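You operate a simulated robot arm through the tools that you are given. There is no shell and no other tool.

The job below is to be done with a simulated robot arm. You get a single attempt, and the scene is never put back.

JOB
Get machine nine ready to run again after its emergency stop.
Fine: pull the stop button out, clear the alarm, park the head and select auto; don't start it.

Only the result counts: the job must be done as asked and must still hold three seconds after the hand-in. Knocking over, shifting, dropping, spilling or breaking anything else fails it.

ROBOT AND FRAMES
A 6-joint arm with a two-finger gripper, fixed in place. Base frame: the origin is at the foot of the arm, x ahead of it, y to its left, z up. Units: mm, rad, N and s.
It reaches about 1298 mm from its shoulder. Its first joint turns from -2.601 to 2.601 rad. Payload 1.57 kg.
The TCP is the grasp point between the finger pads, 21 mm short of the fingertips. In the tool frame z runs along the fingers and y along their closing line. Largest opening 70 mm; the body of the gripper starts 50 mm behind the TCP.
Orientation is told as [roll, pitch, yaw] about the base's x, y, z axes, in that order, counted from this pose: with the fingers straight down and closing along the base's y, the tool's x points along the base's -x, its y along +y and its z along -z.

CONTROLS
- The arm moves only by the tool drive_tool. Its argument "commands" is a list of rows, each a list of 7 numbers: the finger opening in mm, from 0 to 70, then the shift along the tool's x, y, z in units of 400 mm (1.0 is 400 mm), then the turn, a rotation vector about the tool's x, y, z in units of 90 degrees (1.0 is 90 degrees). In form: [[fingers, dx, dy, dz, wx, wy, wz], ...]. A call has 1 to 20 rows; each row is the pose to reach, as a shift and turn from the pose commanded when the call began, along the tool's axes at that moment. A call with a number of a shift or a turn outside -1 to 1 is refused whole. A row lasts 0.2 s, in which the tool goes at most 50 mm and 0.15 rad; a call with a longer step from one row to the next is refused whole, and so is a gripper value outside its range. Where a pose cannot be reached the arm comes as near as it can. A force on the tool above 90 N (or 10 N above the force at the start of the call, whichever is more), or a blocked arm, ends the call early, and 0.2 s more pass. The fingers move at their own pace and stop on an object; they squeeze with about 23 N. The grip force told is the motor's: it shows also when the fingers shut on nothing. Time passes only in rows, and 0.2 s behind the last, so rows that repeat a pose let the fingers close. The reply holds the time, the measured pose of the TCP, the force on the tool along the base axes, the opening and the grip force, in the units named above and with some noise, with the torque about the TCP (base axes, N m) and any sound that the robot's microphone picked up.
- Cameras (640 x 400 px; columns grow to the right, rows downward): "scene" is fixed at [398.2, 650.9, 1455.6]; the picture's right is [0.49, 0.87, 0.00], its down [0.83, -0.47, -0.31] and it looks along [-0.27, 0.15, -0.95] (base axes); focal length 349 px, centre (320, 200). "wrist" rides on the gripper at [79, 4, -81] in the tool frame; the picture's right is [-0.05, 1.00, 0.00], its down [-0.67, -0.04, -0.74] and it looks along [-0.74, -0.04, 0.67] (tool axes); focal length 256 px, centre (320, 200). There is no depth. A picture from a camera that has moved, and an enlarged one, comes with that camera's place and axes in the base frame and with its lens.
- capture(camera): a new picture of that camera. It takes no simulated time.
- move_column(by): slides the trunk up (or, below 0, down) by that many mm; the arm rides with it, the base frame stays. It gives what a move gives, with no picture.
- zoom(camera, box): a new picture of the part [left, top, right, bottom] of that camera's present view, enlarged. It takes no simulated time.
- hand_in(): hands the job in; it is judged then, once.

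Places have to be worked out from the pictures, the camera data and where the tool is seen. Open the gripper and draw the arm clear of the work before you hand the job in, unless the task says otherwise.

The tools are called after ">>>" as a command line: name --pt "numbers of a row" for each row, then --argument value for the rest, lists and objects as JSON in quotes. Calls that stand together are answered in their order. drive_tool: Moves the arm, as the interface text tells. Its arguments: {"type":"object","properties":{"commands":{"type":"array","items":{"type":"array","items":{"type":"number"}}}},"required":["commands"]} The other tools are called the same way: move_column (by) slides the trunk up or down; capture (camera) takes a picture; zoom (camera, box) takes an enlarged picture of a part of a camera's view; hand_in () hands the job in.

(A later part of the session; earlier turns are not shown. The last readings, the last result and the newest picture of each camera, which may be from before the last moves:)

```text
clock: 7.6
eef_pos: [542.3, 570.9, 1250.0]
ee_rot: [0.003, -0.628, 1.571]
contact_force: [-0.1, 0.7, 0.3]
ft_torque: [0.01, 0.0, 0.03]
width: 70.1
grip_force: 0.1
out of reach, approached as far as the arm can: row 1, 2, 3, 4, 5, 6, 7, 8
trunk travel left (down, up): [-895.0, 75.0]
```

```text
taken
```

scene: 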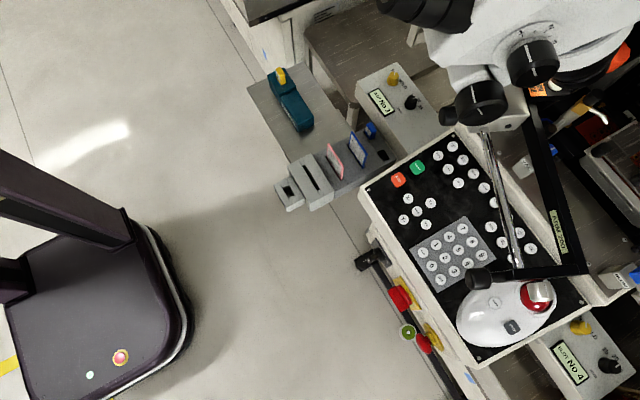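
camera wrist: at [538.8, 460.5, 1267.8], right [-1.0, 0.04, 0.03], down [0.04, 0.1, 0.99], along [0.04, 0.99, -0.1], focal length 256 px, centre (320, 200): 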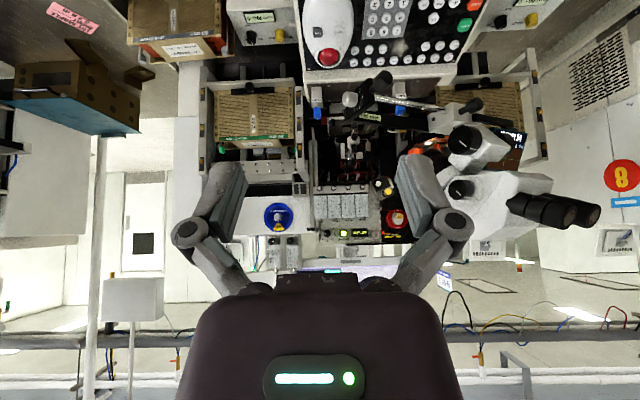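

The height did not change (TCP stays at the height set by the wrist), so the arm itself evidently works in a plane and height comes from the trunk. I first tilt the tool to horizontal, pointing at the machine (+y), keeping the wrist in place, then I will lower the trunk.

>>> drive_tool --pt "70 -0.063 0 -0.0043 0 -0.0857 0" --pt "70 -0.125 0 -0.017 0 -0.1714 0" --pt "70 -0.1848 0 -0.038 0 -0.2571 0" --pt "70 -0.241 0 -0.0665 0 -0.3429 0" --pt "70 -0.293 0 -0.103 0 -0.4286 0" --pt "70 -0.3395 0 -0.1453 0 -0.5143 0" --pt "70 -0.38 0 -0.1938 0 -0.6 0"

>>> capture --camera "wrist"

>>> capture --camera "scene"

```text
clock: 9.2
eef_pos: [539.0, 637.8, 1399.4]
ee_rot: [0.403, -1.57, 1.17]
contact_force: [0.1, 0.2, -0.2]
ft_torque: [-0.02, 0.01, -0.01]
width: 69.7
grip_force: 0.0
trunk travel left (down, up): [-895.0, 75.0]
```

```text
taken
camera wrist: at [535.2, 557.0, 1320.3], right [-1.0, 0.0, 0.05], down [0.04, -0.74, 0.67], along [0.04, 0.67, 0.74], focal length 256 px, centre (320, 200)
```

wrist: 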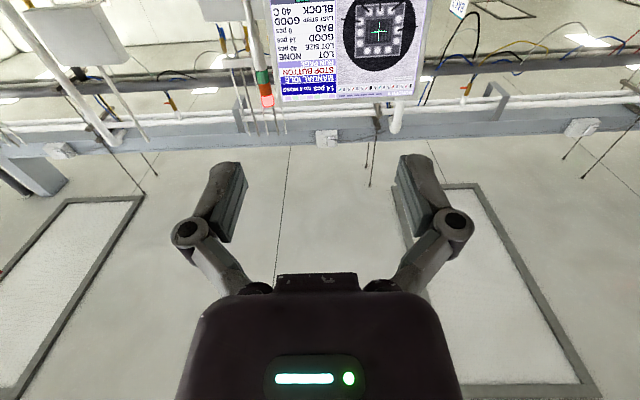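

```text
taken
```

scene: 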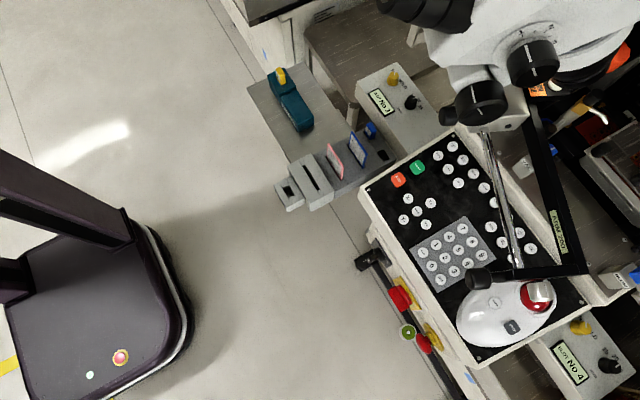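

The tool is horizontal at (539, 638, 1399) and the screen is well readable ("STOP BUTTON", "MANUAL IDLE"). I lower the trunk most of the way and look again.

>>> move_column --by -450

>>> capture --camera "scene"

>>> capture --camera "wrist"

```text
refused: -450 is not a number from -400 to 400
```

```text
taken
```

scene: 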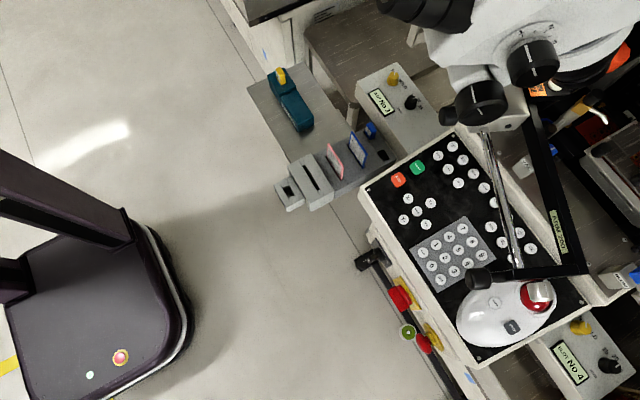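

```text
taken
camera wrist: at [535.2, 557.0, 1320.3], right [-1.0, 0.0, 0.05], down [0.04, -0.74, 0.67], along [0.04, 0.67, 0.74], focal length 256 px, centre (320, 200)
```

wrist: 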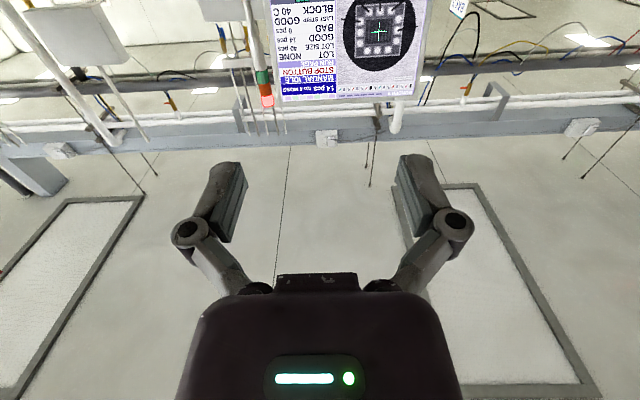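

The column accepts at most 400 mm per call, so I lower by 400 first and look.

>>> move_column --by -400

>>> capture --camera "scene"

>>> capture --camera "wrist"

```text
clock: 13.0
eef_pos: [539.9, 637.1, 1000.1]
ee_rot: [0.341, -1.568, 1.231]
contact_force: [-0.3, 0.0, 1.0]
ft_torque: [0.0, -0.01, 0.03]
width: 69.8
grip_force: 0.1
trunk travel left (down, up): [-495.0, 475.0]
```

```text
taken
```

scene: 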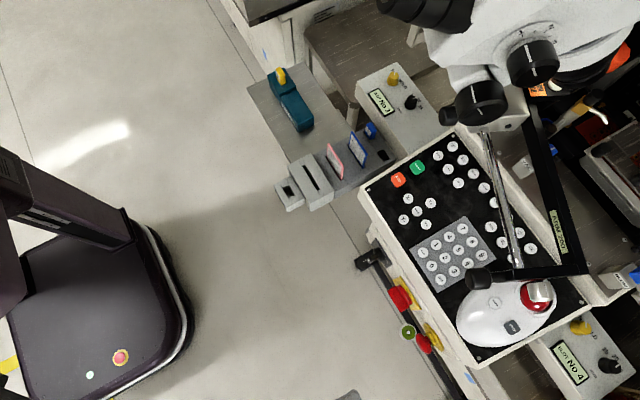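

```text
taken
camera wrist: at [535.2, 556.9, 920.1], right [-1.0, 0.0, 0.05], down [0.04, -0.74, 0.67], along [0.04, 0.67, 0.74], focal length 256 px, centre (320, 200)
```

wrist: 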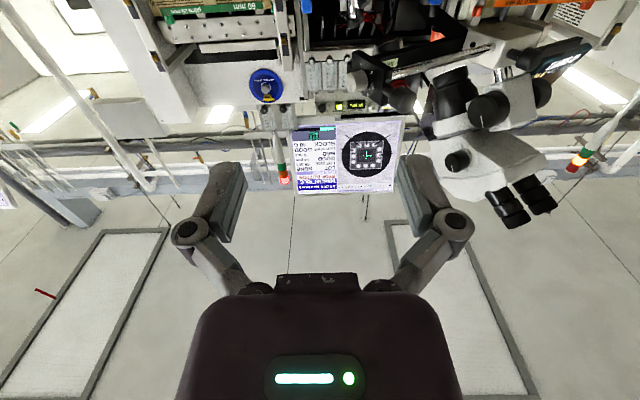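

Down to z = 1000 without contact. I lower another 255 mm to the estimated mushroom height and look.

>>> move_column --by -255

>>> capture --camera "scene"

>>> capture --camera "wrist"

```text
clock: 15.7
eef_pos: [539.5, 636.3, 744.2]
ee_rot: [0.348, -1.568, 1.222]
contact_force: [0.4, 0.2, 0.3]
ft_torque: [-0.02, -0.06, -0.01]
width: 69.8
grip_force: 0.1
trunk travel left (down, up): [-240.0, 730.0]
```

```text
taken
```

scene: 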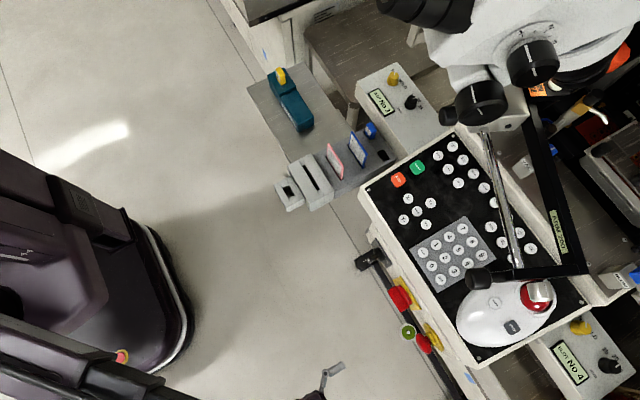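

```text
taken
camera wrist: at [535.2, 556.9, 665.1], right [-1.0, 0.0, 0.05], down [0.04, -0.74, 0.67], along [0.04, 0.67, 0.74], focal length 256 px, centre (320, 200)
```

wrist: 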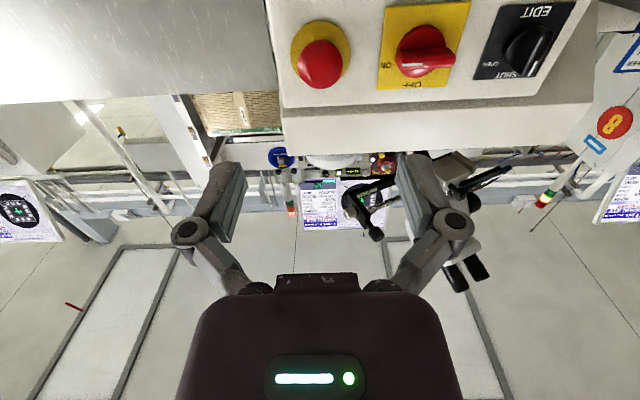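

The mushroom is straight ahead: from this view and the scene view it sits at about x 539.5, y 790–795, z 752. I zoom to measure its head, neck and yellow base precisely.

>>> zoom --camera "wrist" --box '[270, 0, 430, 100]'

>>> zoom --camera "scene" --box '[396, 300, 452, 360]'

>>> zoom --camera "wrist" --box '[450, 0, 610, 100]'

```text
4.00 times, centred on (350, 50) of wrist
camera zoom: at [535.2, 556.9, 665.1], right [-1.0, 0.0, 0.05], down [0.04, -0.74, 0.67], along [0.04, 0.67, 0.74], focal length 1024 px, centre (200, 800)
```

zoom: 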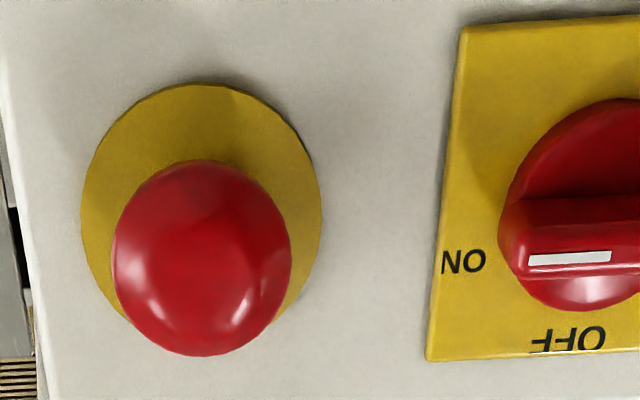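

```text
6.67 times, centred on (424, 330) of scene
camera zoom: at [398.2, 650.9, 1455.6], right [0.49, 0.87, 0.0], down [0.83, -0.47, -0.31], along [-0.27, 0.15, -0.95], focal length 2324 px, centre (-373, -667)
```

zoom: 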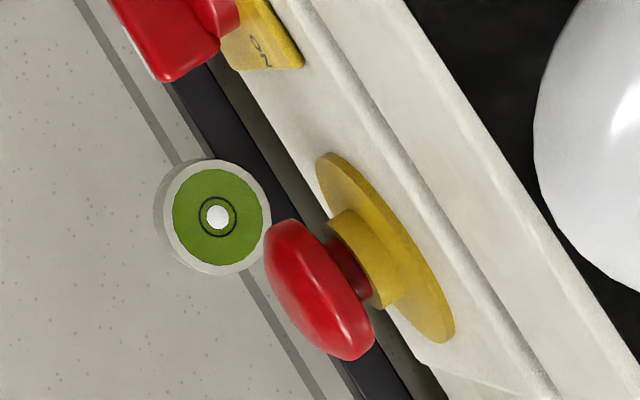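

```text
4.00 times, centred on (530, 50) of wrist
camera zoom: at [535.2, 556.9, 665.1], right [-1.0, 0.0, 0.05], down [0.04, -0.74, 0.67], along [0.04, 0.67, 0.74], focal length 1024 px, centre (-520, 800)
```

zoom: 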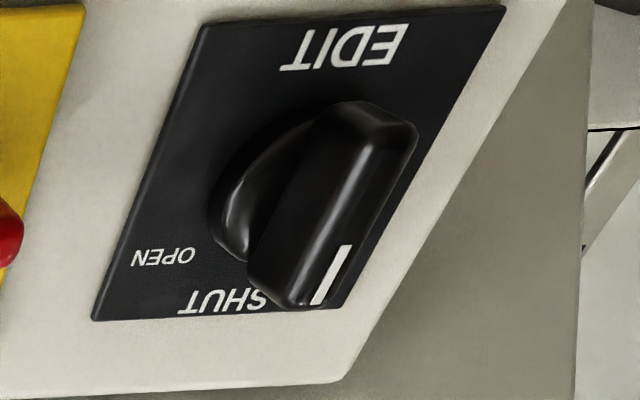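

Triangulating: yellow base at y ≈ 819, mushroom head centre about (539.5, 789, 749), ~38 mm across. I raise the trunk 5 mm and advance 105 mm towards it with open fingers, then check.

>>> move_column --by 5

>>> drive_tool --pt "70 0 0 0.0875 0 0 0" --pt "70 0 0 0.175 0 0 0" --pt "70 0 0 0.2625 0 0 0"

>>> capture --camera "wrist"

>>> zoom --camera "scene" --box '[330, 260, 490, 400]'

```text
clock: 16.2
eef_pos: [540.3, 637.3, 748.1]
ee_rot: [0.344, -1.569, 1.227]
contact_force: [-0.1, -0.4, -0.3]
ft_torque: [0.01, 0.03, -0.02]
width: 69.9
grip_force: 0.1
trunk travel left (down, up): [-245.0, 725.0]
```

```text
clock: 17.0
eef_pos: [541.8, 742.7, 749.7]
ee_rot: [0.296, -1.567, 1.275]
contact_force: [0.3, -0.6, 1.1]
ft_torque: [-0.02, 0.01, 0.03]
width: 69.8
grip_force: 0.0
trunk travel left (down, up): [-245.0, 725.0]
```

```text
taken
camera wrist: at [536.5, 663.9, 670.1], right [-1.0, 0.0, 0.05], down [0.04, -0.74, 0.67], along [0.04, 0.67, 0.74], focal length 256 px, centre (320, 200)
```

wrist: 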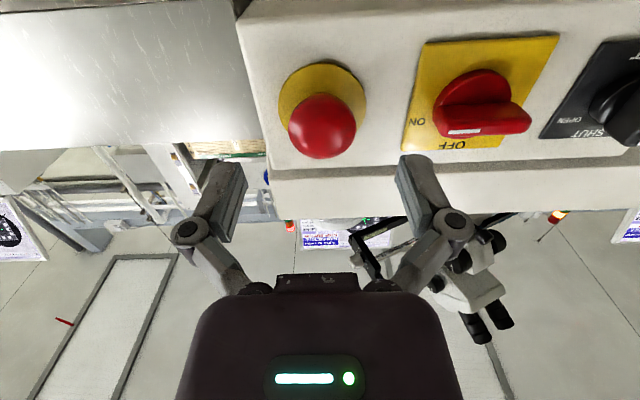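

```text
2.86 times, centred on (410, 330) of scene
camera zoom: at [398.2, 650.9, 1455.6], right [0.49, 0.87, 0.0], down [0.83, -0.47, -0.31], along [-0.27, 0.15, -0.95], focal length 996 px, centre (63, -171)
```

zoom: 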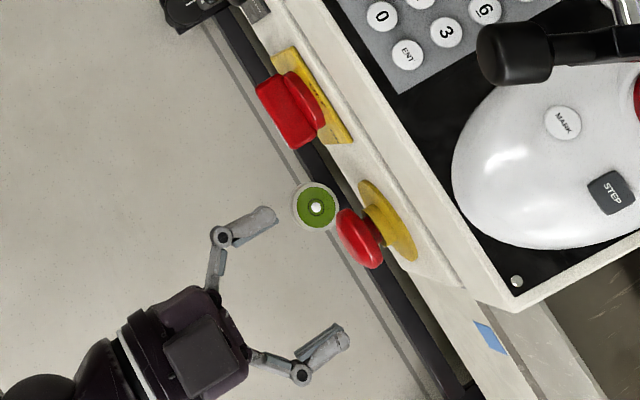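

The tool is aligned in x and z with the mushroom (head about y ≈ 791). I advance 45 mm so that the pads straddle the head, and look before closing.

>>> drive_tool --pt "70 0 0 0.03 0 0 0" --pt "70 0 0 0.06 0 0 0" --pt "70 0 0 0.09 0 0 0" --pt "70 0 0 0.1125 0 0 0"

>>> capture --camera "wrist"

>>> zoom --camera "scene" --box '[380, 280, 460, 380]'

```text
clock: 18.0
eef_pos: [539.6, 787.3, 750.2]
ee_rot: [0.287, -1.566, 1.286]
contact_force: [-0.1, 0.1, -0.1]
ft_torque: [0.0, -0.02, 0.0]
width: 69.9
grip_force: 0.0
trunk travel left (down, up): [-245.0, 725.0]
```

```text
taken
camera wrist: at [534.1, 706.5, 670.0], right [-1.0, 0.0, 0.05], down [0.04, -0.74, 0.67], along [0.04, 0.67, 0.74], focal length 256 px, centre (320, 200)
```

wrist: 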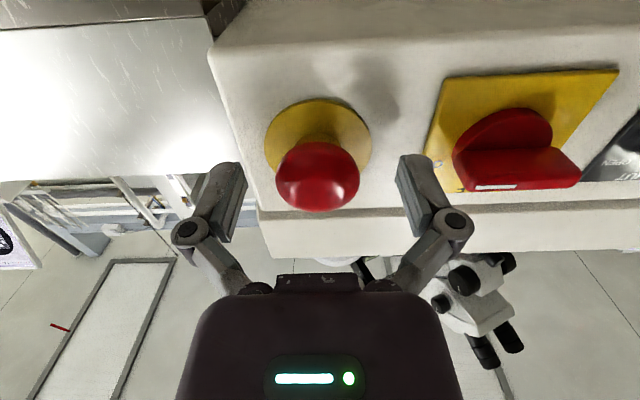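

```text
4.00 times, centred on (420, 330) of scene
camera zoom: at [398.2, 650.9, 1455.6], right [0.49, 0.87, 0.0], down [0.83, -0.47, -0.31], along [-0.27, 0.15, -0.95], focal length 1394 px, centre (-80, -320)
```

zoom: 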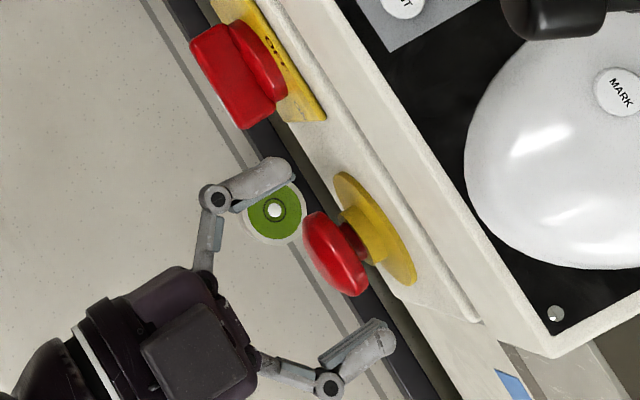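

The head sits between the pads at the TCP. I close the fingers on it and hold.

>>> drive_tool --pt "0 0 0 0 0 0 0" --pt "0 0 0 0 0 0 0" --pt "0 0 0 0 0 0 0" --pt "0 0 0 0 0 0 0" --pt "0 0 0 0 0 0 0"

>>> capture --camera "wrist"

>>> zoom --camera "scene" --box '[380, 280, 460, 380]'

```text
clock: 19.2
eef_pos: [539.9, 786.2, 749.3]
ee_rot: [0.509, -1.569, 1.06]
contact_force: [8.7, -11.5, -2.4]
ft_torque: [-0.02, 0.01, -0.12]
width: 37.7
grip_force: 31.6
trunk travel left (down, up): [-245.0, 725.0]
```

```text
taken
camera wrist: at [535.2, 705.4, 670.0], right [-1.0, 0.0, 0.05], down [0.04, -0.74, 0.67], along [0.04, 0.67, 0.74], focal length 256 px, centre (320, 200)
```

wrist: 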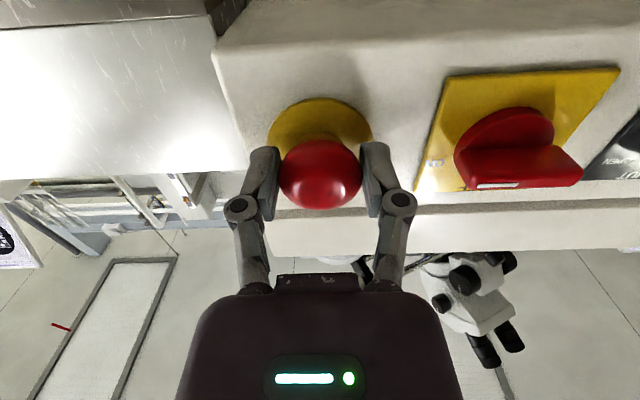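

```text
4.00 times, centred on (420, 330) of scene
camera zoom: at [398.2, 650.9, 1455.6], right [0.49, 0.87, 0.0], down [0.83, -0.47, -0.31], along [-0.27, 0.15, -0.95], focal length 1394 px, centre (-80, -320)
```

zoom: 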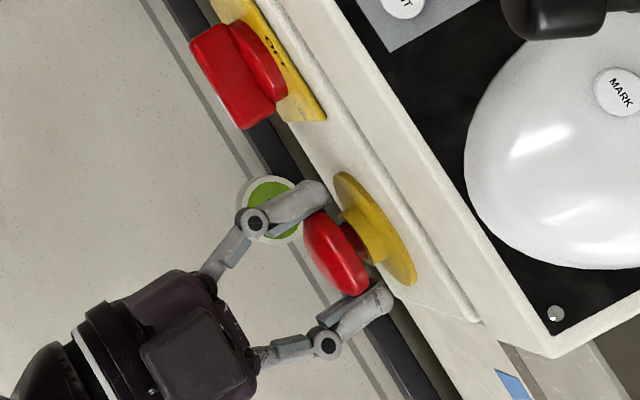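

The fingers stopped on the head at 37.7 mm with full squeeze. I pull straight back (−y) 14 mm in small steps.

>>> drive_tool --pt "0 0 0 -0.005 0 0 0" --pt "0 0 0 -0.01 0 0 0" --pt "0 0 0 -0.015 0 0 0" --pt "0 0 0 -0.02 0 0 0" --pt "0 0 0 -0.025 0 0 0" --pt "0 0 0 -0.03 0 0 0" --pt "0 0 0 -0.035 0 0 0"

>>> capture --camera "wrist"

>>> zoom --camera "scene" --box '[380, 280, 460, 380]'

```text
clock: 20.8
eef_pos: [539.5, 772.5, 748.9]
ee_rot: [0.364, -1.568, 1.205]
contact_force: [7.2, -3.3, 0.0]
ft_torque: [0.02, 0.01, 0.0]
width: 37.8
grip_force: 32.0
trunk travel left (down, up): [-245.0, 725.0]
```

```text
taken
camera wrist: at [535.4, 692.5, 669.9], right [-1.0, 0.0, 0.05], down [0.04, -0.74, 0.67], along [0.04, 0.67, 0.74], focal length 256 px, centre (320, 200)
```

wrist: 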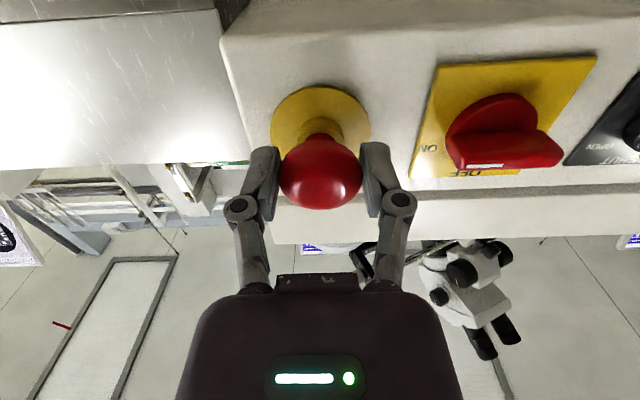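

```text
4.00 times, centred on (420, 330) of scene
camera zoom: at [398.2, 650.9, 1455.6], right [0.49, 0.87, 0.0], down [0.83, -0.47, -0.31], along [-0.27, 0.15, -0.95], focal length 1394 px, centre (-80, -320)
```

zoom: 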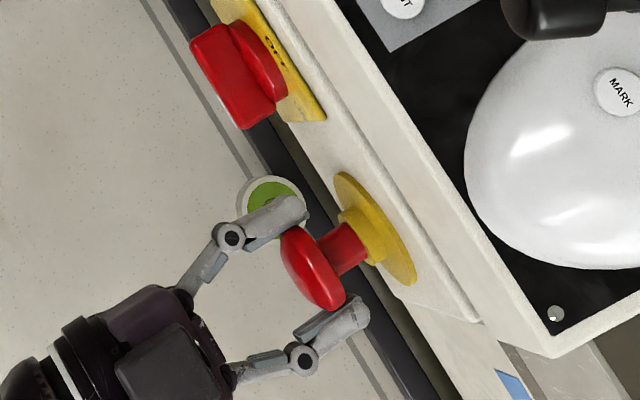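

The mushroom came out with the gripper by about 14 mm, and little resistance remains. I pull a few more millimetres to feel for the end stop.

>>> drive_tool --pt "0 0 0 -0.005 0 0 0" --pt "0 0 0 -0.01 0 0 0" --pt "0 0 0 -0.01 0 0 0"

>>> zoom --camera "scene" --box '[380, 280, 460, 380]'

>>> zoom --camera "wrist" --box '[240, 60, 400, 260]'

```text
clock: 21.6
eef_pos: [540.6, 770.4, 749.6]
ee_rot: [0.63, -1.568, 0.939]
contact_force: [13.0, 34.1, 14.8]
ft_torque: [-0.05, -0.02, 0.06]
width: 38.1
grip_force: 32.6
trunk travel left (down, up): [-245.0, 725.0]
```

```text
4.00 times, centred on (420, 330) of scene
camera zoom: at [398.2, 650.9, 1455.6], right [0.49, 0.87, 0.0], down [0.83, -0.47, -0.31], along [-0.27, 0.15, -0.95], focal length 1394 px, centre (-80, -320)
```

zoom: 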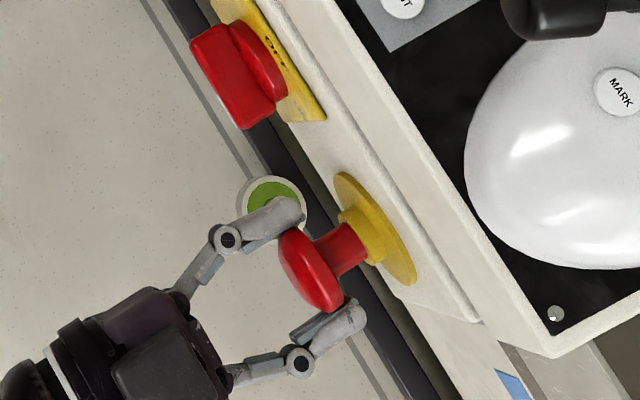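

```text
2.00 times, centred on (320, 160) of wrist
camera zoom: at [535.3, 690.5, 669.6], right [-1.0, 0.0, 0.06], down [0.04, -0.74, 0.67], along [0.04, 0.67, 0.74], focal length 512 px, centre (320, 280)
```

zoom: 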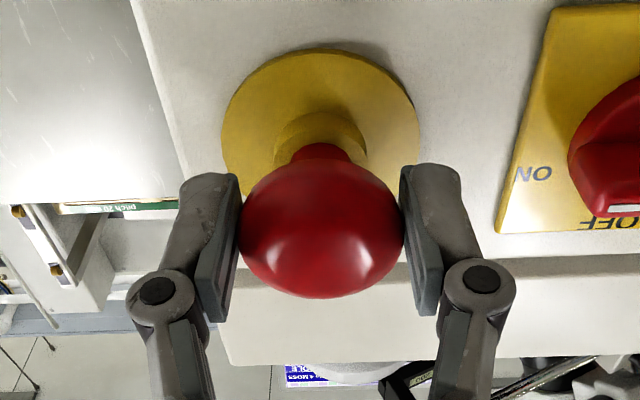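

The end stop is reached (34 N resisting), so the button is out. I relax the pull, open the fingers and then back off 120 mm.

>>> drive_tool --pt "0 0 0 0.004 0 0 0" --pt "70 0 0 0.004 0 0 0" --pt "70 0 0 0.004 0 0 0" --pt "70 0 0 0.004 0 0 0" --pt "70 0 0 -0.04 0 0 0" --pt "70 0 0 -0.12 0 0 0" --pt "70 0 0 -0.2 0 0 0" --pt "70 0 0 -0.3 0 0 0"

>>> capture --camera "wrist"

>>> zoom --camera "scene" --box '[380, 280, 460, 380]'

```text
clock: 23.4
eef_pos: [539.7, 648.9, 749.2]
ee_rot: [0.186, -1.564, 1.388]
contact_force: [-0.2, 0.7, -0.2]
ft_torque: [0.03, -0.01, 0.01]
width: 69.9
grip_force: 0.1
trunk travel left (down, up): [-245.0, 725.0]
```

```text
taken
camera wrist: at [535.0, 568.5, 669.8], right [-1.0, 0.0, 0.05], down [0.04, -0.74, 0.67], along [0.04, 0.67, 0.74], focal length 256 px, centre (320, 200)
```

wrist: 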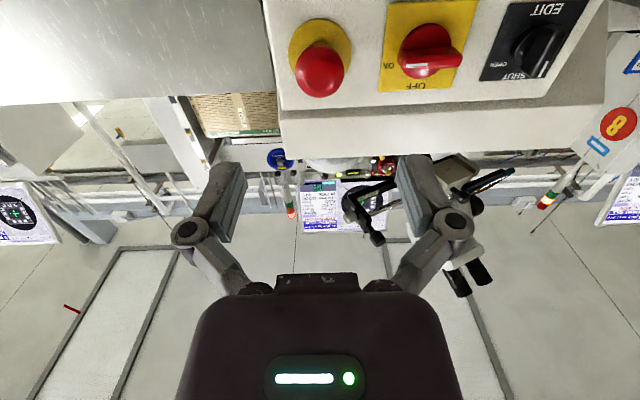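

```text
4.00 times, centred on (420, 330) of scene
camera zoom: at [398.2, 650.9, 1455.6], right [0.49, 0.87, 0.0], down [0.83, -0.47, -0.31], along [-0.27, 0.15, -0.95], focal length 1394 px, centre (-80, -320)
```

zoom: 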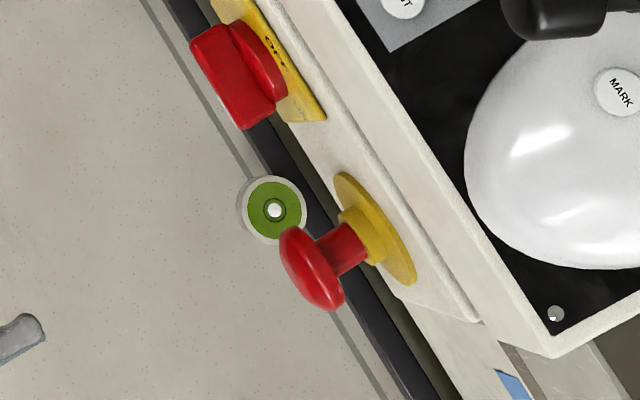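

The button stays out. I check machine nine's screen in the wrist picture.

>>> zoom --camera "wrist" --box '[280, 165, 400, 240]'

>>> zoom --camera "wrist" --box '[280, 0, 480, 110]'

```text
5.33 times, centred on (340, 202) of wrist
camera zoom: at [535.0, 568.5, 669.8], right [-1.0, 0.0, 0.05], down [0.04, -0.74, 0.67], along [0.04, 0.67, 0.74], focal length 1365 px, centre (213, 187)
```

zoom: 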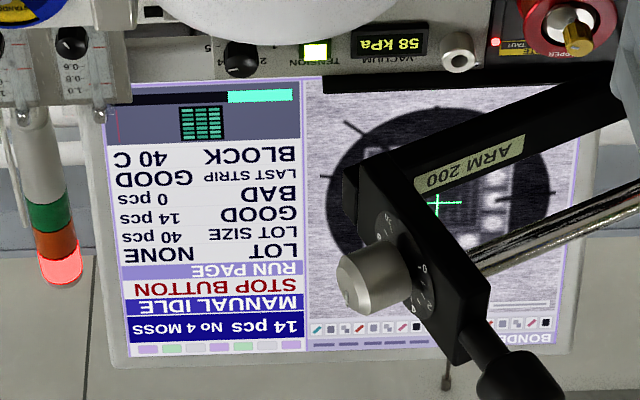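

```text
3.20 times, centred on (380, 55) of wrist
camera zoom: at [535.0, 568.5, 669.8], right [-1.0, 0.0, 0.05], down [0.04, -0.74, 0.67], along [0.04, 0.67, 0.74], focal length 819 px, centre (128, 664)
```

zoom: 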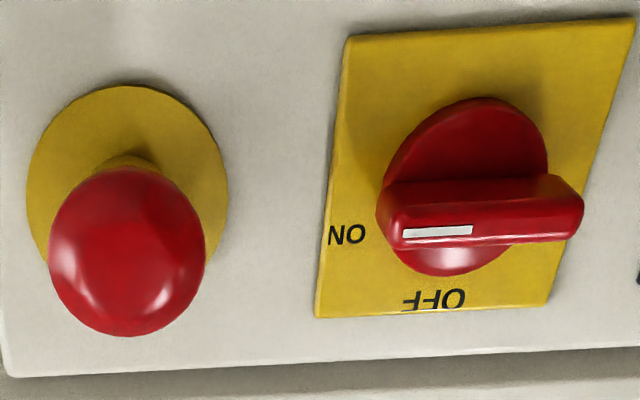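

The "STOP BUTTON" alarm is latched on the screen, as expected. Before choosing the key that clears it I want to read every key on the panel, so I raise the trunk and then tilt the camera down on the panel.

>>> move_column --by 400

>>> move_column --by 90

```text
clock: 27.2
eef_pos: [539.4, 648.8, 1148.7]
ee_rot: [0.192, -1.564, 1.376]
contact_force: [-1.0, -0.2, 0.9]
ft_torque: [0.03, -0.02, -0.01]
width: 69.8
grip_force: 0.1
trunk travel left (down, up): [-645.0, 325.0]
```

```text
clock: 28.5
eef_pos: [540.1, 649.8, 1238.9]
ee_rot: [0.196, -1.566, 1.376]
contact_force: [-0.1, -0.7, 0.2]
ft_torque: [-0.03, 0.01, 0.02]
width: 70.1
grip_force: 0.1
trunk travel left (down, up): [-735.0, 235.0]
```

I tilt the tool back to vertical at about (430, 680, 1051), which points the camera at the panel from above.

>>> drive_tool --pt "70 0.0613 0.023 0.0415 0 0.0833 0" --pt "70 0.1218 0.0458 0.075 0 0.1667 0" --pt "70 0.1798 0.0688 0.1008 0 0.25 0" --pt "70 0.235 0.0918 0.1188 0 0.3333 0" --pt "70 0.2863 0.1145 0.1303 0 0.4167 0" --pt "70 0.3323 0.1375 0.135 0 0.5 0" --pt "70 0.373 0.1605 0.1345 0 0.5833 0" --pt "70 0.407 0.1833 0.1288 0 0.6667 0" --pt "70 0.4343 0.2063 0.119 0 0.75 0" --pt "70 0.454 0.2293 0.1063 0 0.8333 0" --pt "70 0.466 0.252 0.0913 0 0.9167 0" --pt "70 0.47 0.275 0.0755 0 1.0 0"

>>> capture --camera "wrist"

>>> capture --camera "scene"

```text
clock: 31.1
eef_pos: [430.0, 680.1, 1054.1]
ee_rot: [-0.001, 0.006, 1.571]
contact_force: [-0.5, -0.1, -0.7]
ft_torque: [-0.03, 0.0, -0.02]
width: 69.9
grip_force: 0.1
out of reach, approached as far as the arm can: row 12
trunk travel left (down, up): [-735.0, 235.0]
```

```text
taken
camera wrist: at [425.2, 601.0, 1135.2], right [-1.0, 0.05, 0.0], down [0.04, 0.67, 0.74], along [0.04, 0.74, -0.67], focal length 256 px, centre (320, 200)
```

wrist: 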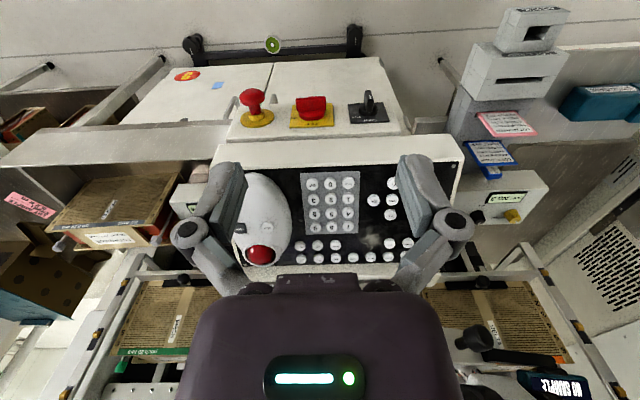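

```text
taken
```

scene: 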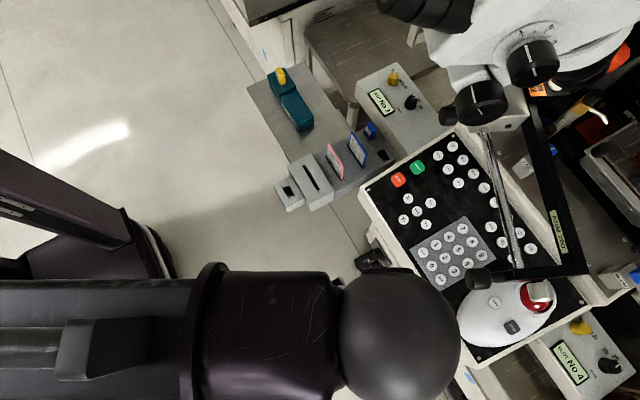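

The panel is in view. I zoom on its keys and on the unlabelled ones near the back row.

>>> zoom --camera "wrist" --box '[285, 160, 445, 280]'

>>> zoom --camera "wrist" --box '[285, 230, 349, 270]'

>>> zoom --camera "wrist" --box '[345, 225, 425, 275]'

>>> zoom --camera "wrist" --box '[225, 170, 305, 270]'

```text
3.33 times, centred on (365, 220) of wrist
camera zoom: at [425.2, 601.0, 1135.2], right [-1.0, 0.05, 0.0], down [0.04, 0.67, 0.74], along [0.04, 0.74, -0.67], focal length 853 px, centre (170, 133)
```

zoom: 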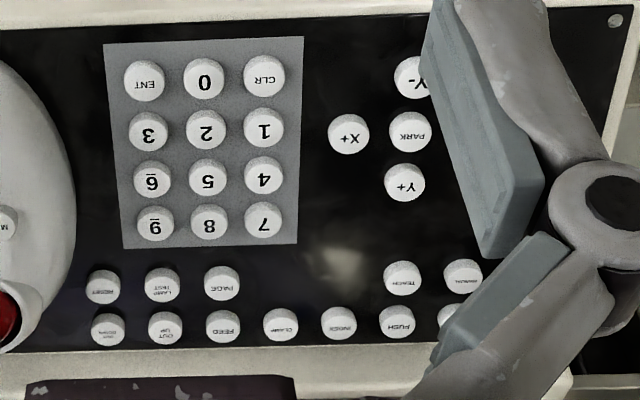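

```text
10.00 times, centred on (317, 250) of wrist
camera zoom: at [425.2, 601.0, 1135.2], right [-1.0, 0.05, 0.0], down [0.04, 0.67, 0.74], along [0.04, 0.74, -0.67], focal length 2560 px, centre (350, -300)
```

zoom: 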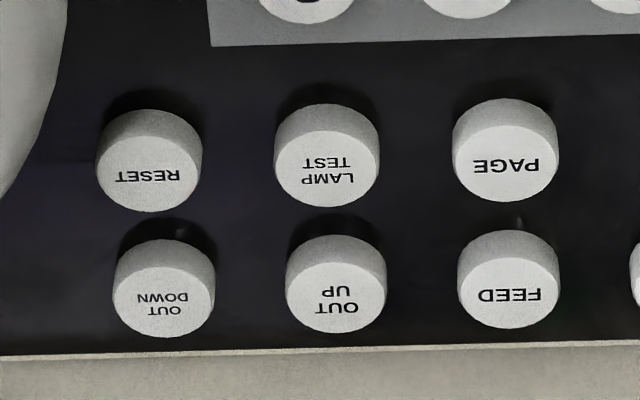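

```text
8.00 times, centred on (385, 250) of wrist
camera zoom: at [425.2, 601.0, 1135.2], right [-1.0, 0.05, 0.0], down [0.04, 0.67, 0.74], along [0.04, 0.74, -0.67], focal length 2048 px, centre (-200, -200)
```

zoom: 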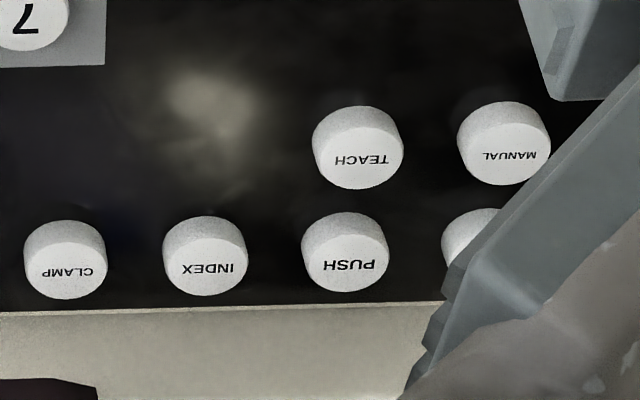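

```text
4.00 times, centred on (265, 220) of wrist
camera zoom: at [425.2, 601.0, 1135.2], right [-1.0, 0.05, 0.0], down [0.04, 0.67, 0.74], along [0.04, 0.74, -0.67], focal length 1024 px, centre (540, 120)
```

zoom: 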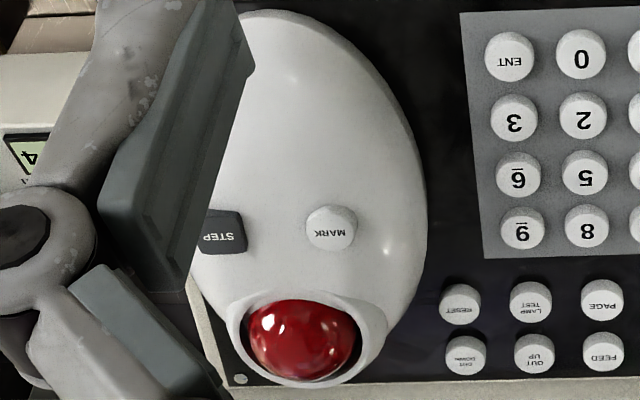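

There is a separate RESET key (far back-right of the panel, hidden under the swing arm in the scene view); CLR belongs to the numeric keypad, so RESET is the alarm clear. I triangulate RESET ≈ (475, 955, 911), PARK ≈ (336, 875, 888), AUTO ≈ (273, 951, 914), with the swing arm hanging at z ≈ 1045–1075 above the panel. I back off and roll the gripper so it can slip in low under that arm.

>>> drive_tool --pt "40 0.0227 0.0075 0 0 0 0.0833" --pt "20 0.0454 0.015 0 0 0 0.1667" --pt "0 0.0681 0.0225 0 0 0 0.25" --pt "0 0.0908 0.03 0 0 0 0.3333" --pt "0 0.1135 0.0375 0 0 0 0.4167" --pt "0 0.1363 0.045 0 0 0 0.5" --pt "0 0.159 0.0525 0 0 0 0.5833" --pt "0 0.1817 0.06 0 0 0 0.6667" --pt "0 0.2044 0.0675 0 0 0 0.75" --pt "0 0.2271 0.075 0 0 0 0.8333" --pt "0 0.2498 0.0825 0 0 0 0.9167" --pt "0 0.2725 0.09 0 0 0 1.0"

>>> capture --camera "wrist"

```text
clock: 33.7
eef_pos: [394.2, 571.1, 1053.7]
ee_rot: [-0.005, 0.001, -0.001]
contact_force: [0.2, 0.2, -0.1]
ft_torque: [-0.04, 0.0, -0.03]
width: 0.0
grip_force: 22.8
trunk travel left (down, up): [-735.0, 235.0]
```

```text
taken
camera wrist: at [314.5, 575.6, 1134.8], right [0.06, 1.0, 0.0], down [0.67, -0.03, 0.74], along [0.74, -0.04, -0.67], focal length 256 px, centre (320, 200)
```

wrist: 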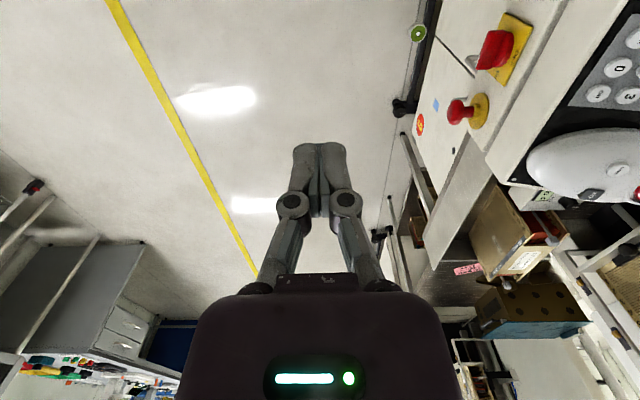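

Fingers closed, tool at yaw 0. Now I tilt it 70° towards the panel with a 12° turn, keeping the wrist in place.

>>> drive_tool --pt "0 -0.0065 0.057 -0.0035 -0.0775 -0.0081 0.0116" --pt "0 -0.014 0.113 -0.014 -0.1549 -0.0163 0.0233" --pt "0 -0.0223 0.1673 -0.0313 -0.2324 -0.0244 0.0349" --pt "0 -0.0313 0.2188 -0.0553 -0.3099 -0.0326 0.0465" --pt "0 -0.0408 0.2668 -0.0853 -0.3874 -0.0407 0.0582" --pt "0 -0.0508 0.3108 -0.121 -0.4648 -0.0488 0.0698" --pt "0 -0.061 0.3498 -0.1618 -0.5423 -0.057 0.0814" --pt "0 -0.0713 0.3833 -0.2073 -0.6198 -0.0651 0.093" --pt "0 -0.0818 0.4108 -0.2568 -0.6972 -0.0733 0.1047" --pt "0 -0.0918 0.432 -0.3093 -0.7747 -0.0814 0.1163"

>>> capture --camera "wrist"

>>> capture --camera "scene"

```text
clock: 35.9
eef_pos: [430.7, 744.1, 1175.8]
ee_rot: [1.218, 0.001, -0.209]
contact_force: [-0.2, 0.7, -0.5]
ft_torque: [0.0, 0.04, 0.01]
width: 0.3
grip_force: 22.8
trunk travel left (down, up): [-735.0, 235.0]
```

```text
taken
camera wrist: at [336.7, 688.9, 1207.5], right [0.12, 0.33, 0.94], down [0.5, -0.83, 0.22], along [0.86, 0.44, -0.27], focal length 256 px, centre (320, 200)
```

wrist: 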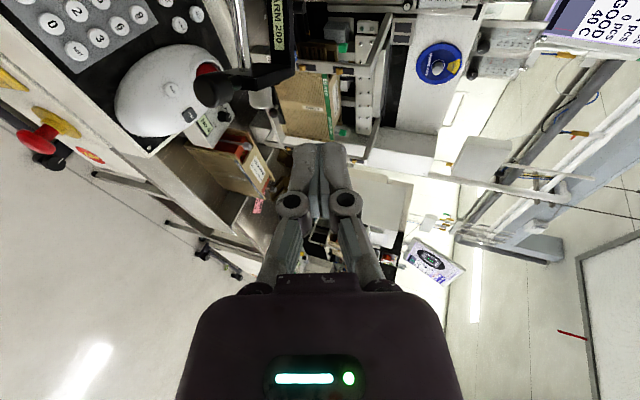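

```text
taken
```

scene: 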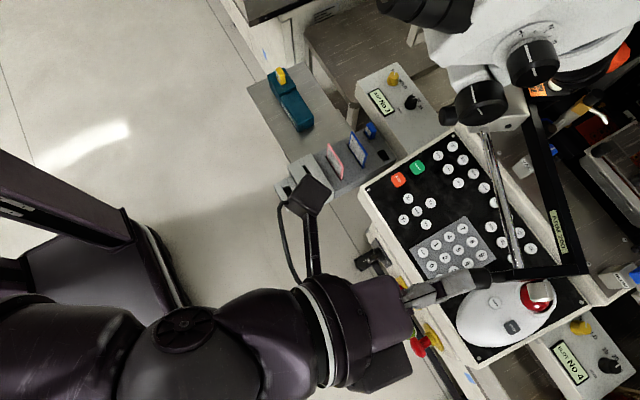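

The scene picture reveals the wrist camera's bracket and box (so it is solid) and a second box on the other side of the gripper. I zoom to judge their size before going under the swing arm.

>>> zoom --camera "scene" --box '[250, 160, 490, 400]'

>>> zoom --camera "wrist" --box '[80, 0, 320, 180]'

>>> zoom --camera "wrist" --box '[520, 0, 640, 60]'

```text
1.67 times, centred on (370, 280) of scene
camera zoom: at [398.2, 650.9, 1455.6], right [0.49, 0.87, 0.0], down [0.83, -0.47, -0.31], along [-0.27, 0.15, -0.95], focal length 581 px, centre (237, 67)
```

zoom: 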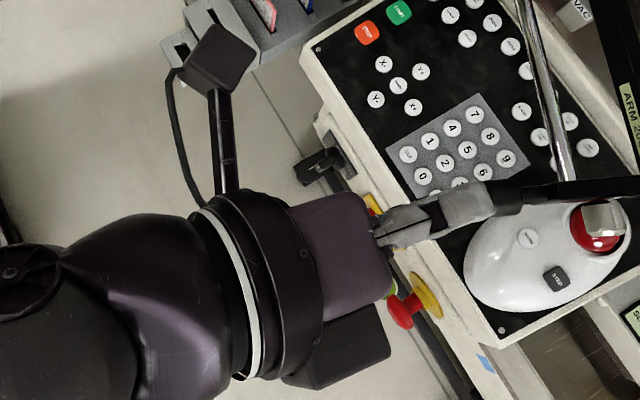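

```text
2.22 times, centred on (200, 90) of wrist
camera zoom: at [336.7, 688.9, 1207.5], right [0.12, 0.33, 0.94], down [0.5, -0.83, 0.22], along [0.86, 0.44, -0.27], focal length 569 px, centre (587, 444)
```

zoom: 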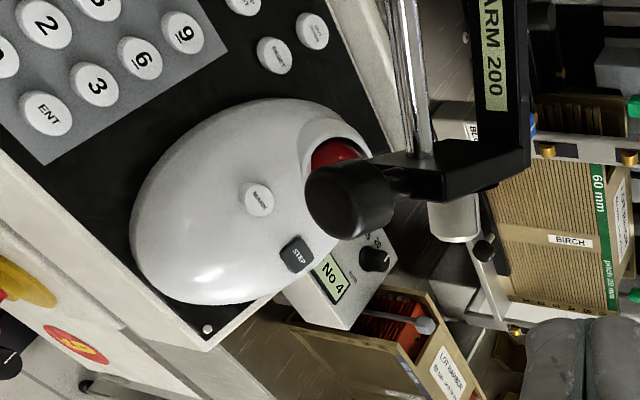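

```text
5.33 times, centred on (580, 30) of wrist
camera zoom: at [336.7, 688.9, 1207.5], right [0.12, 0.33, 0.94], down [0.5, -0.83, 0.22], along [0.86, 0.44, -0.27], focal length 1365 px, centre (-1067, 1107)
```

zoom: 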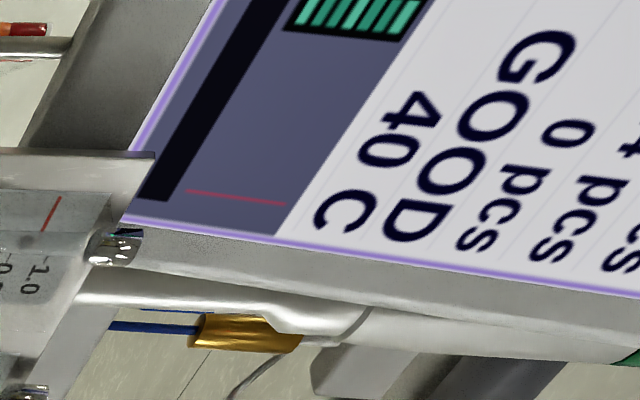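

The camera box rides on the tool's left here, which stays well above the keys, so this rolled posture is suitable. I turn another 13° to keep the palm away from the trackball dome, then lower to about 25 mm above key height in front of the panel.

>>> drive_tool --pt "0 0.0608 0.002 0.0056 0 -0.0679 0.0247" --pt "0 0.1217 0.004 0.0112 0 -0.1357 0.0494"

>>> move_column --by -200

>>> capture --camera "wrist"

>>> capture --camera "scene"

```text
clock: 36.5
eef_pos: [383.7, 758.7, 1175.8]
ee_rot: [1.217, -0.004, -0.433]
contact_force: [0.1, 0.2, 0.3]
ft_torque: [-0.01, 0.03, -0.04]
width: 0.0
grip_force: 23.1
trunk travel left (down, up): [-735.0, 235.0]
```

```text
clock: 38.6
eef_pos: [385.9, 758.0, 976.1]
ee_rot: [1.219, -0.003, -0.436]
contact_force: [-0.7, -0.2, -0.1]
ft_torque: [0.01, 0.0, -0.01]
width: 0.1
grip_force: 22.9
trunk travel left (down, up): [-535.0, 435.0]
```

```text
taken
camera wrist: at [280.9, 724.9, 1007.3], right [0.19, 0.29, 0.94], down [0.3, -0.93, 0.23], along [0.93, 0.24, -0.27], focal length 256 px, centre (320, 200)
```

wrist: 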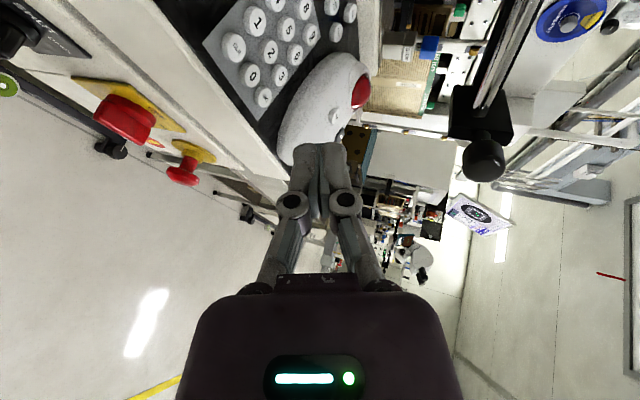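

```text
taken
```

scene: 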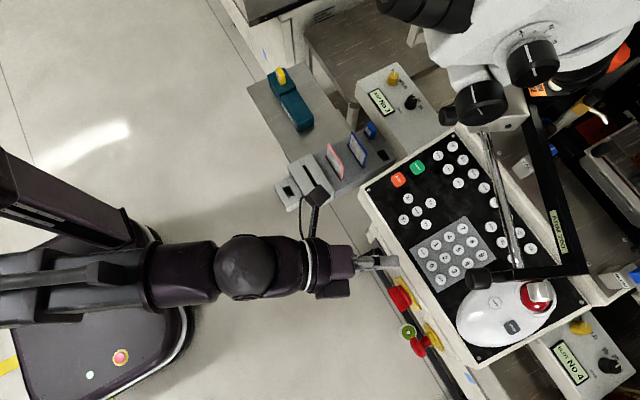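

Good side view: the swing arm (right in picture = up) is clear of the tool's line. I zoom on the RESET key in this view to refine its position.

>>> zoom --camera "wrist" --box '[280, 0, 400, 75]'

>>> zoom --camera "wrist" --box '[420, 0, 560, 200]'

>>> zoom --camera "scene" --box '[220, 160, 460, 320]'

```text
5.33 times, centred on (340, 38) of wrist
camera zoom: at [280.9, 724.9, 1007.3], right [0.19, 0.29, 0.94], down [0.3, -0.93, 0.23], along [0.93, 0.24, -0.27], focal length 1365 px, centre (213, 1067)
```

zoom: 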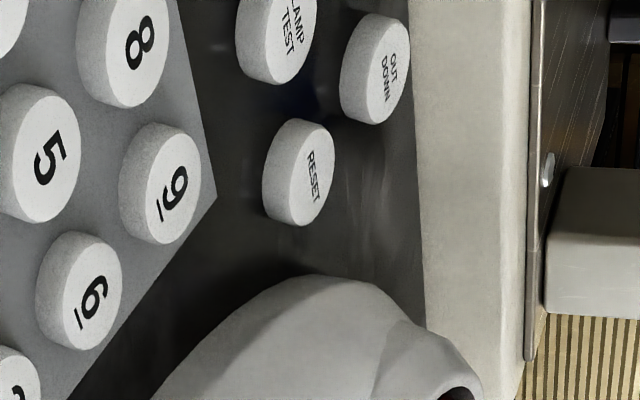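

```text
2.00 times, centred on (490, 100) of wrist
camera zoom: at [280.9, 724.9, 1007.3], right [0.19, 0.29, 0.94], down [0.3, -0.93, 0.23], along [0.93, 0.24, -0.27], focal length 512 px, centre (-20, 400)
```

zoom: 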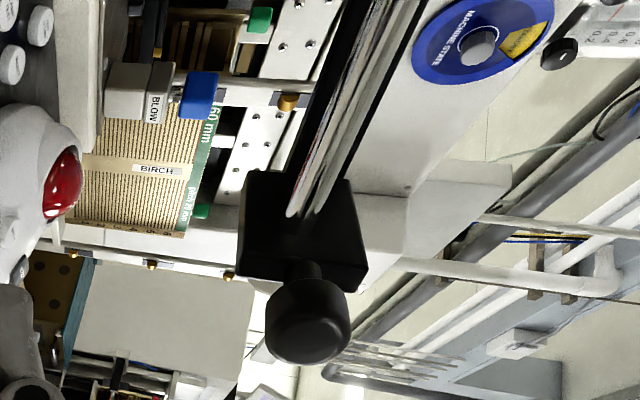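

```text
2.50 times, centred on (340, 240) of scene
camera zoom: at [398.2, 650.9, 1455.6], right [0.49, 0.87, 0.0], down [0.83, -0.47, -0.31], along [-0.27, 0.15, -0.95], focal length 872 px, centre (270, 100)
```

zoom: 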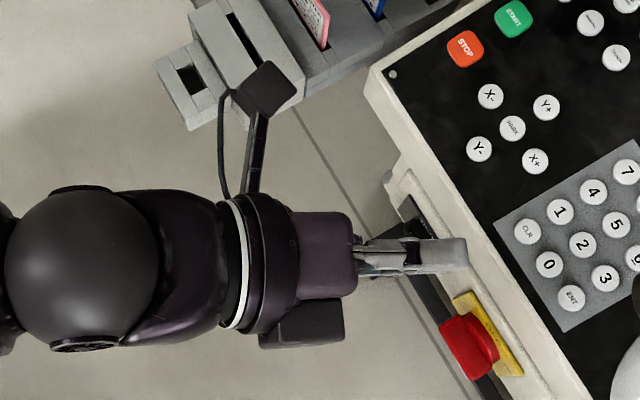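

RESET from three views: top centre at about (477, 955, 916). I lower 31 mm, then advance 70 % of the way along the tool's heading, staying ~12 mm above key-top height at the target.

>>> move_column --by -31

>>> drive_tool --pt "0 -0.0002 0.0202 0.055 0 0 0" --pt "0 -0.0005 0.0404 0.11 0 0 0" --pt "0 -0.0007 0.0607 0.165 0 0 0" --pt "0 -0.0009 0.0809 0.2201 0 0 0" --pt "0 -0.0012 0.1011 0.2751 0 0 0" --pt "0 -0.0014 0.1213 0.3301 0 0 0"

>>> capture --camera "wrist"

>>> capture --camera "scene"

```text
clock: 39.4
eef_pos: [384.5, 758.5, 943.3]
ee_rot: [1.217, -0.002, -0.435]
contact_force: [0.5, -0.2, 0.2]
ft_torque: [-0.01, 0.02, 0.0]
width: 0.0
grip_force: 22.7
trunk travel left (down, up): [-504.0, 466.0]
```

```text
clock: 40.8
eef_pos: [444.1, 886.5, 944.4]
ee_rot: [1.215, -0.002, -0.433]
contact_force: [-0.4, -0.1, -0.4]
ft_torque: [0.0, -0.01, -0.01]
width: 0.0
grip_force: 23.1
trunk travel left (down, up): [-504.0, 466.0]
```

```text
taken
camera wrist: at [339.8, 852.2, 976.1], right [0.19, 0.29, 0.94], down [0.3, -0.93, 0.23], along [0.93, 0.24, -0.27], focal length 256 px, centre (320, 200)
```

wrist: 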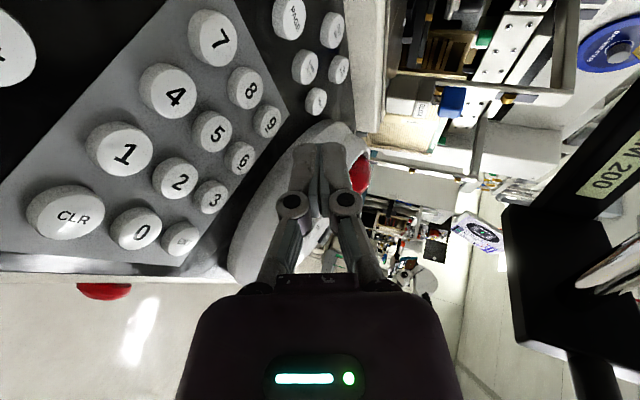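

```text
taken
```

scene: 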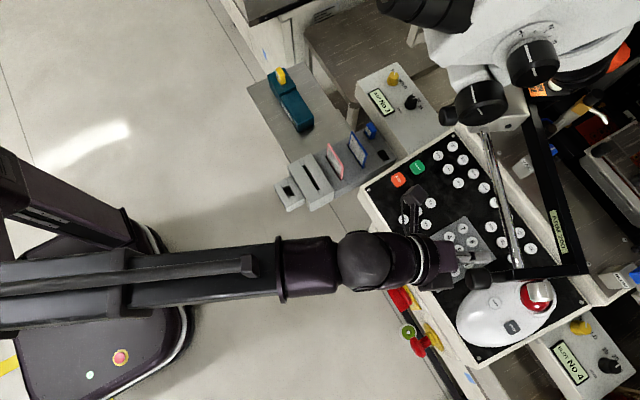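

The path is clear. I zoom to re-measure RESET against the fingertips from here.

>>> zoom --camera "wrist" --box '[260, 60, 380, 210]'

>>> zoom --camera "scene" --box '[390, 180, 570, 330]'

```text
2.67 times, centred on (320, 135) of wrist
camera zoom: at [339.8, 852.2, 976.1], right [0.19, 0.29, 0.94], down [0.3, -0.93, 0.23], along [0.93, 0.24, -0.27], focal length 683 px, centre (320, 373)
```

zoom: 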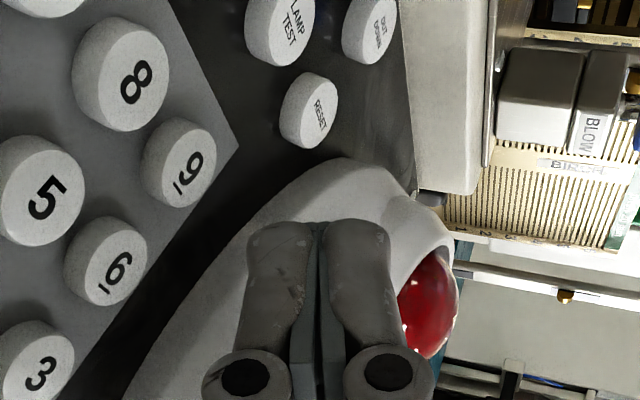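

```text
2.67 times, centred on (480, 255) of scene
camera zoom: at [398.2, 650.9, 1455.6], right [0.49, 0.87, 0.0], down [0.83, -0.47, -0.31], along [-0.27, 0.15, -0.95], focal length 930 px, centre (-107, 53)
```

zoom: 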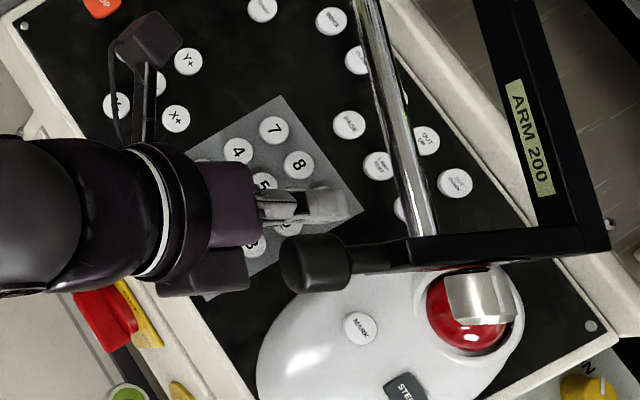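

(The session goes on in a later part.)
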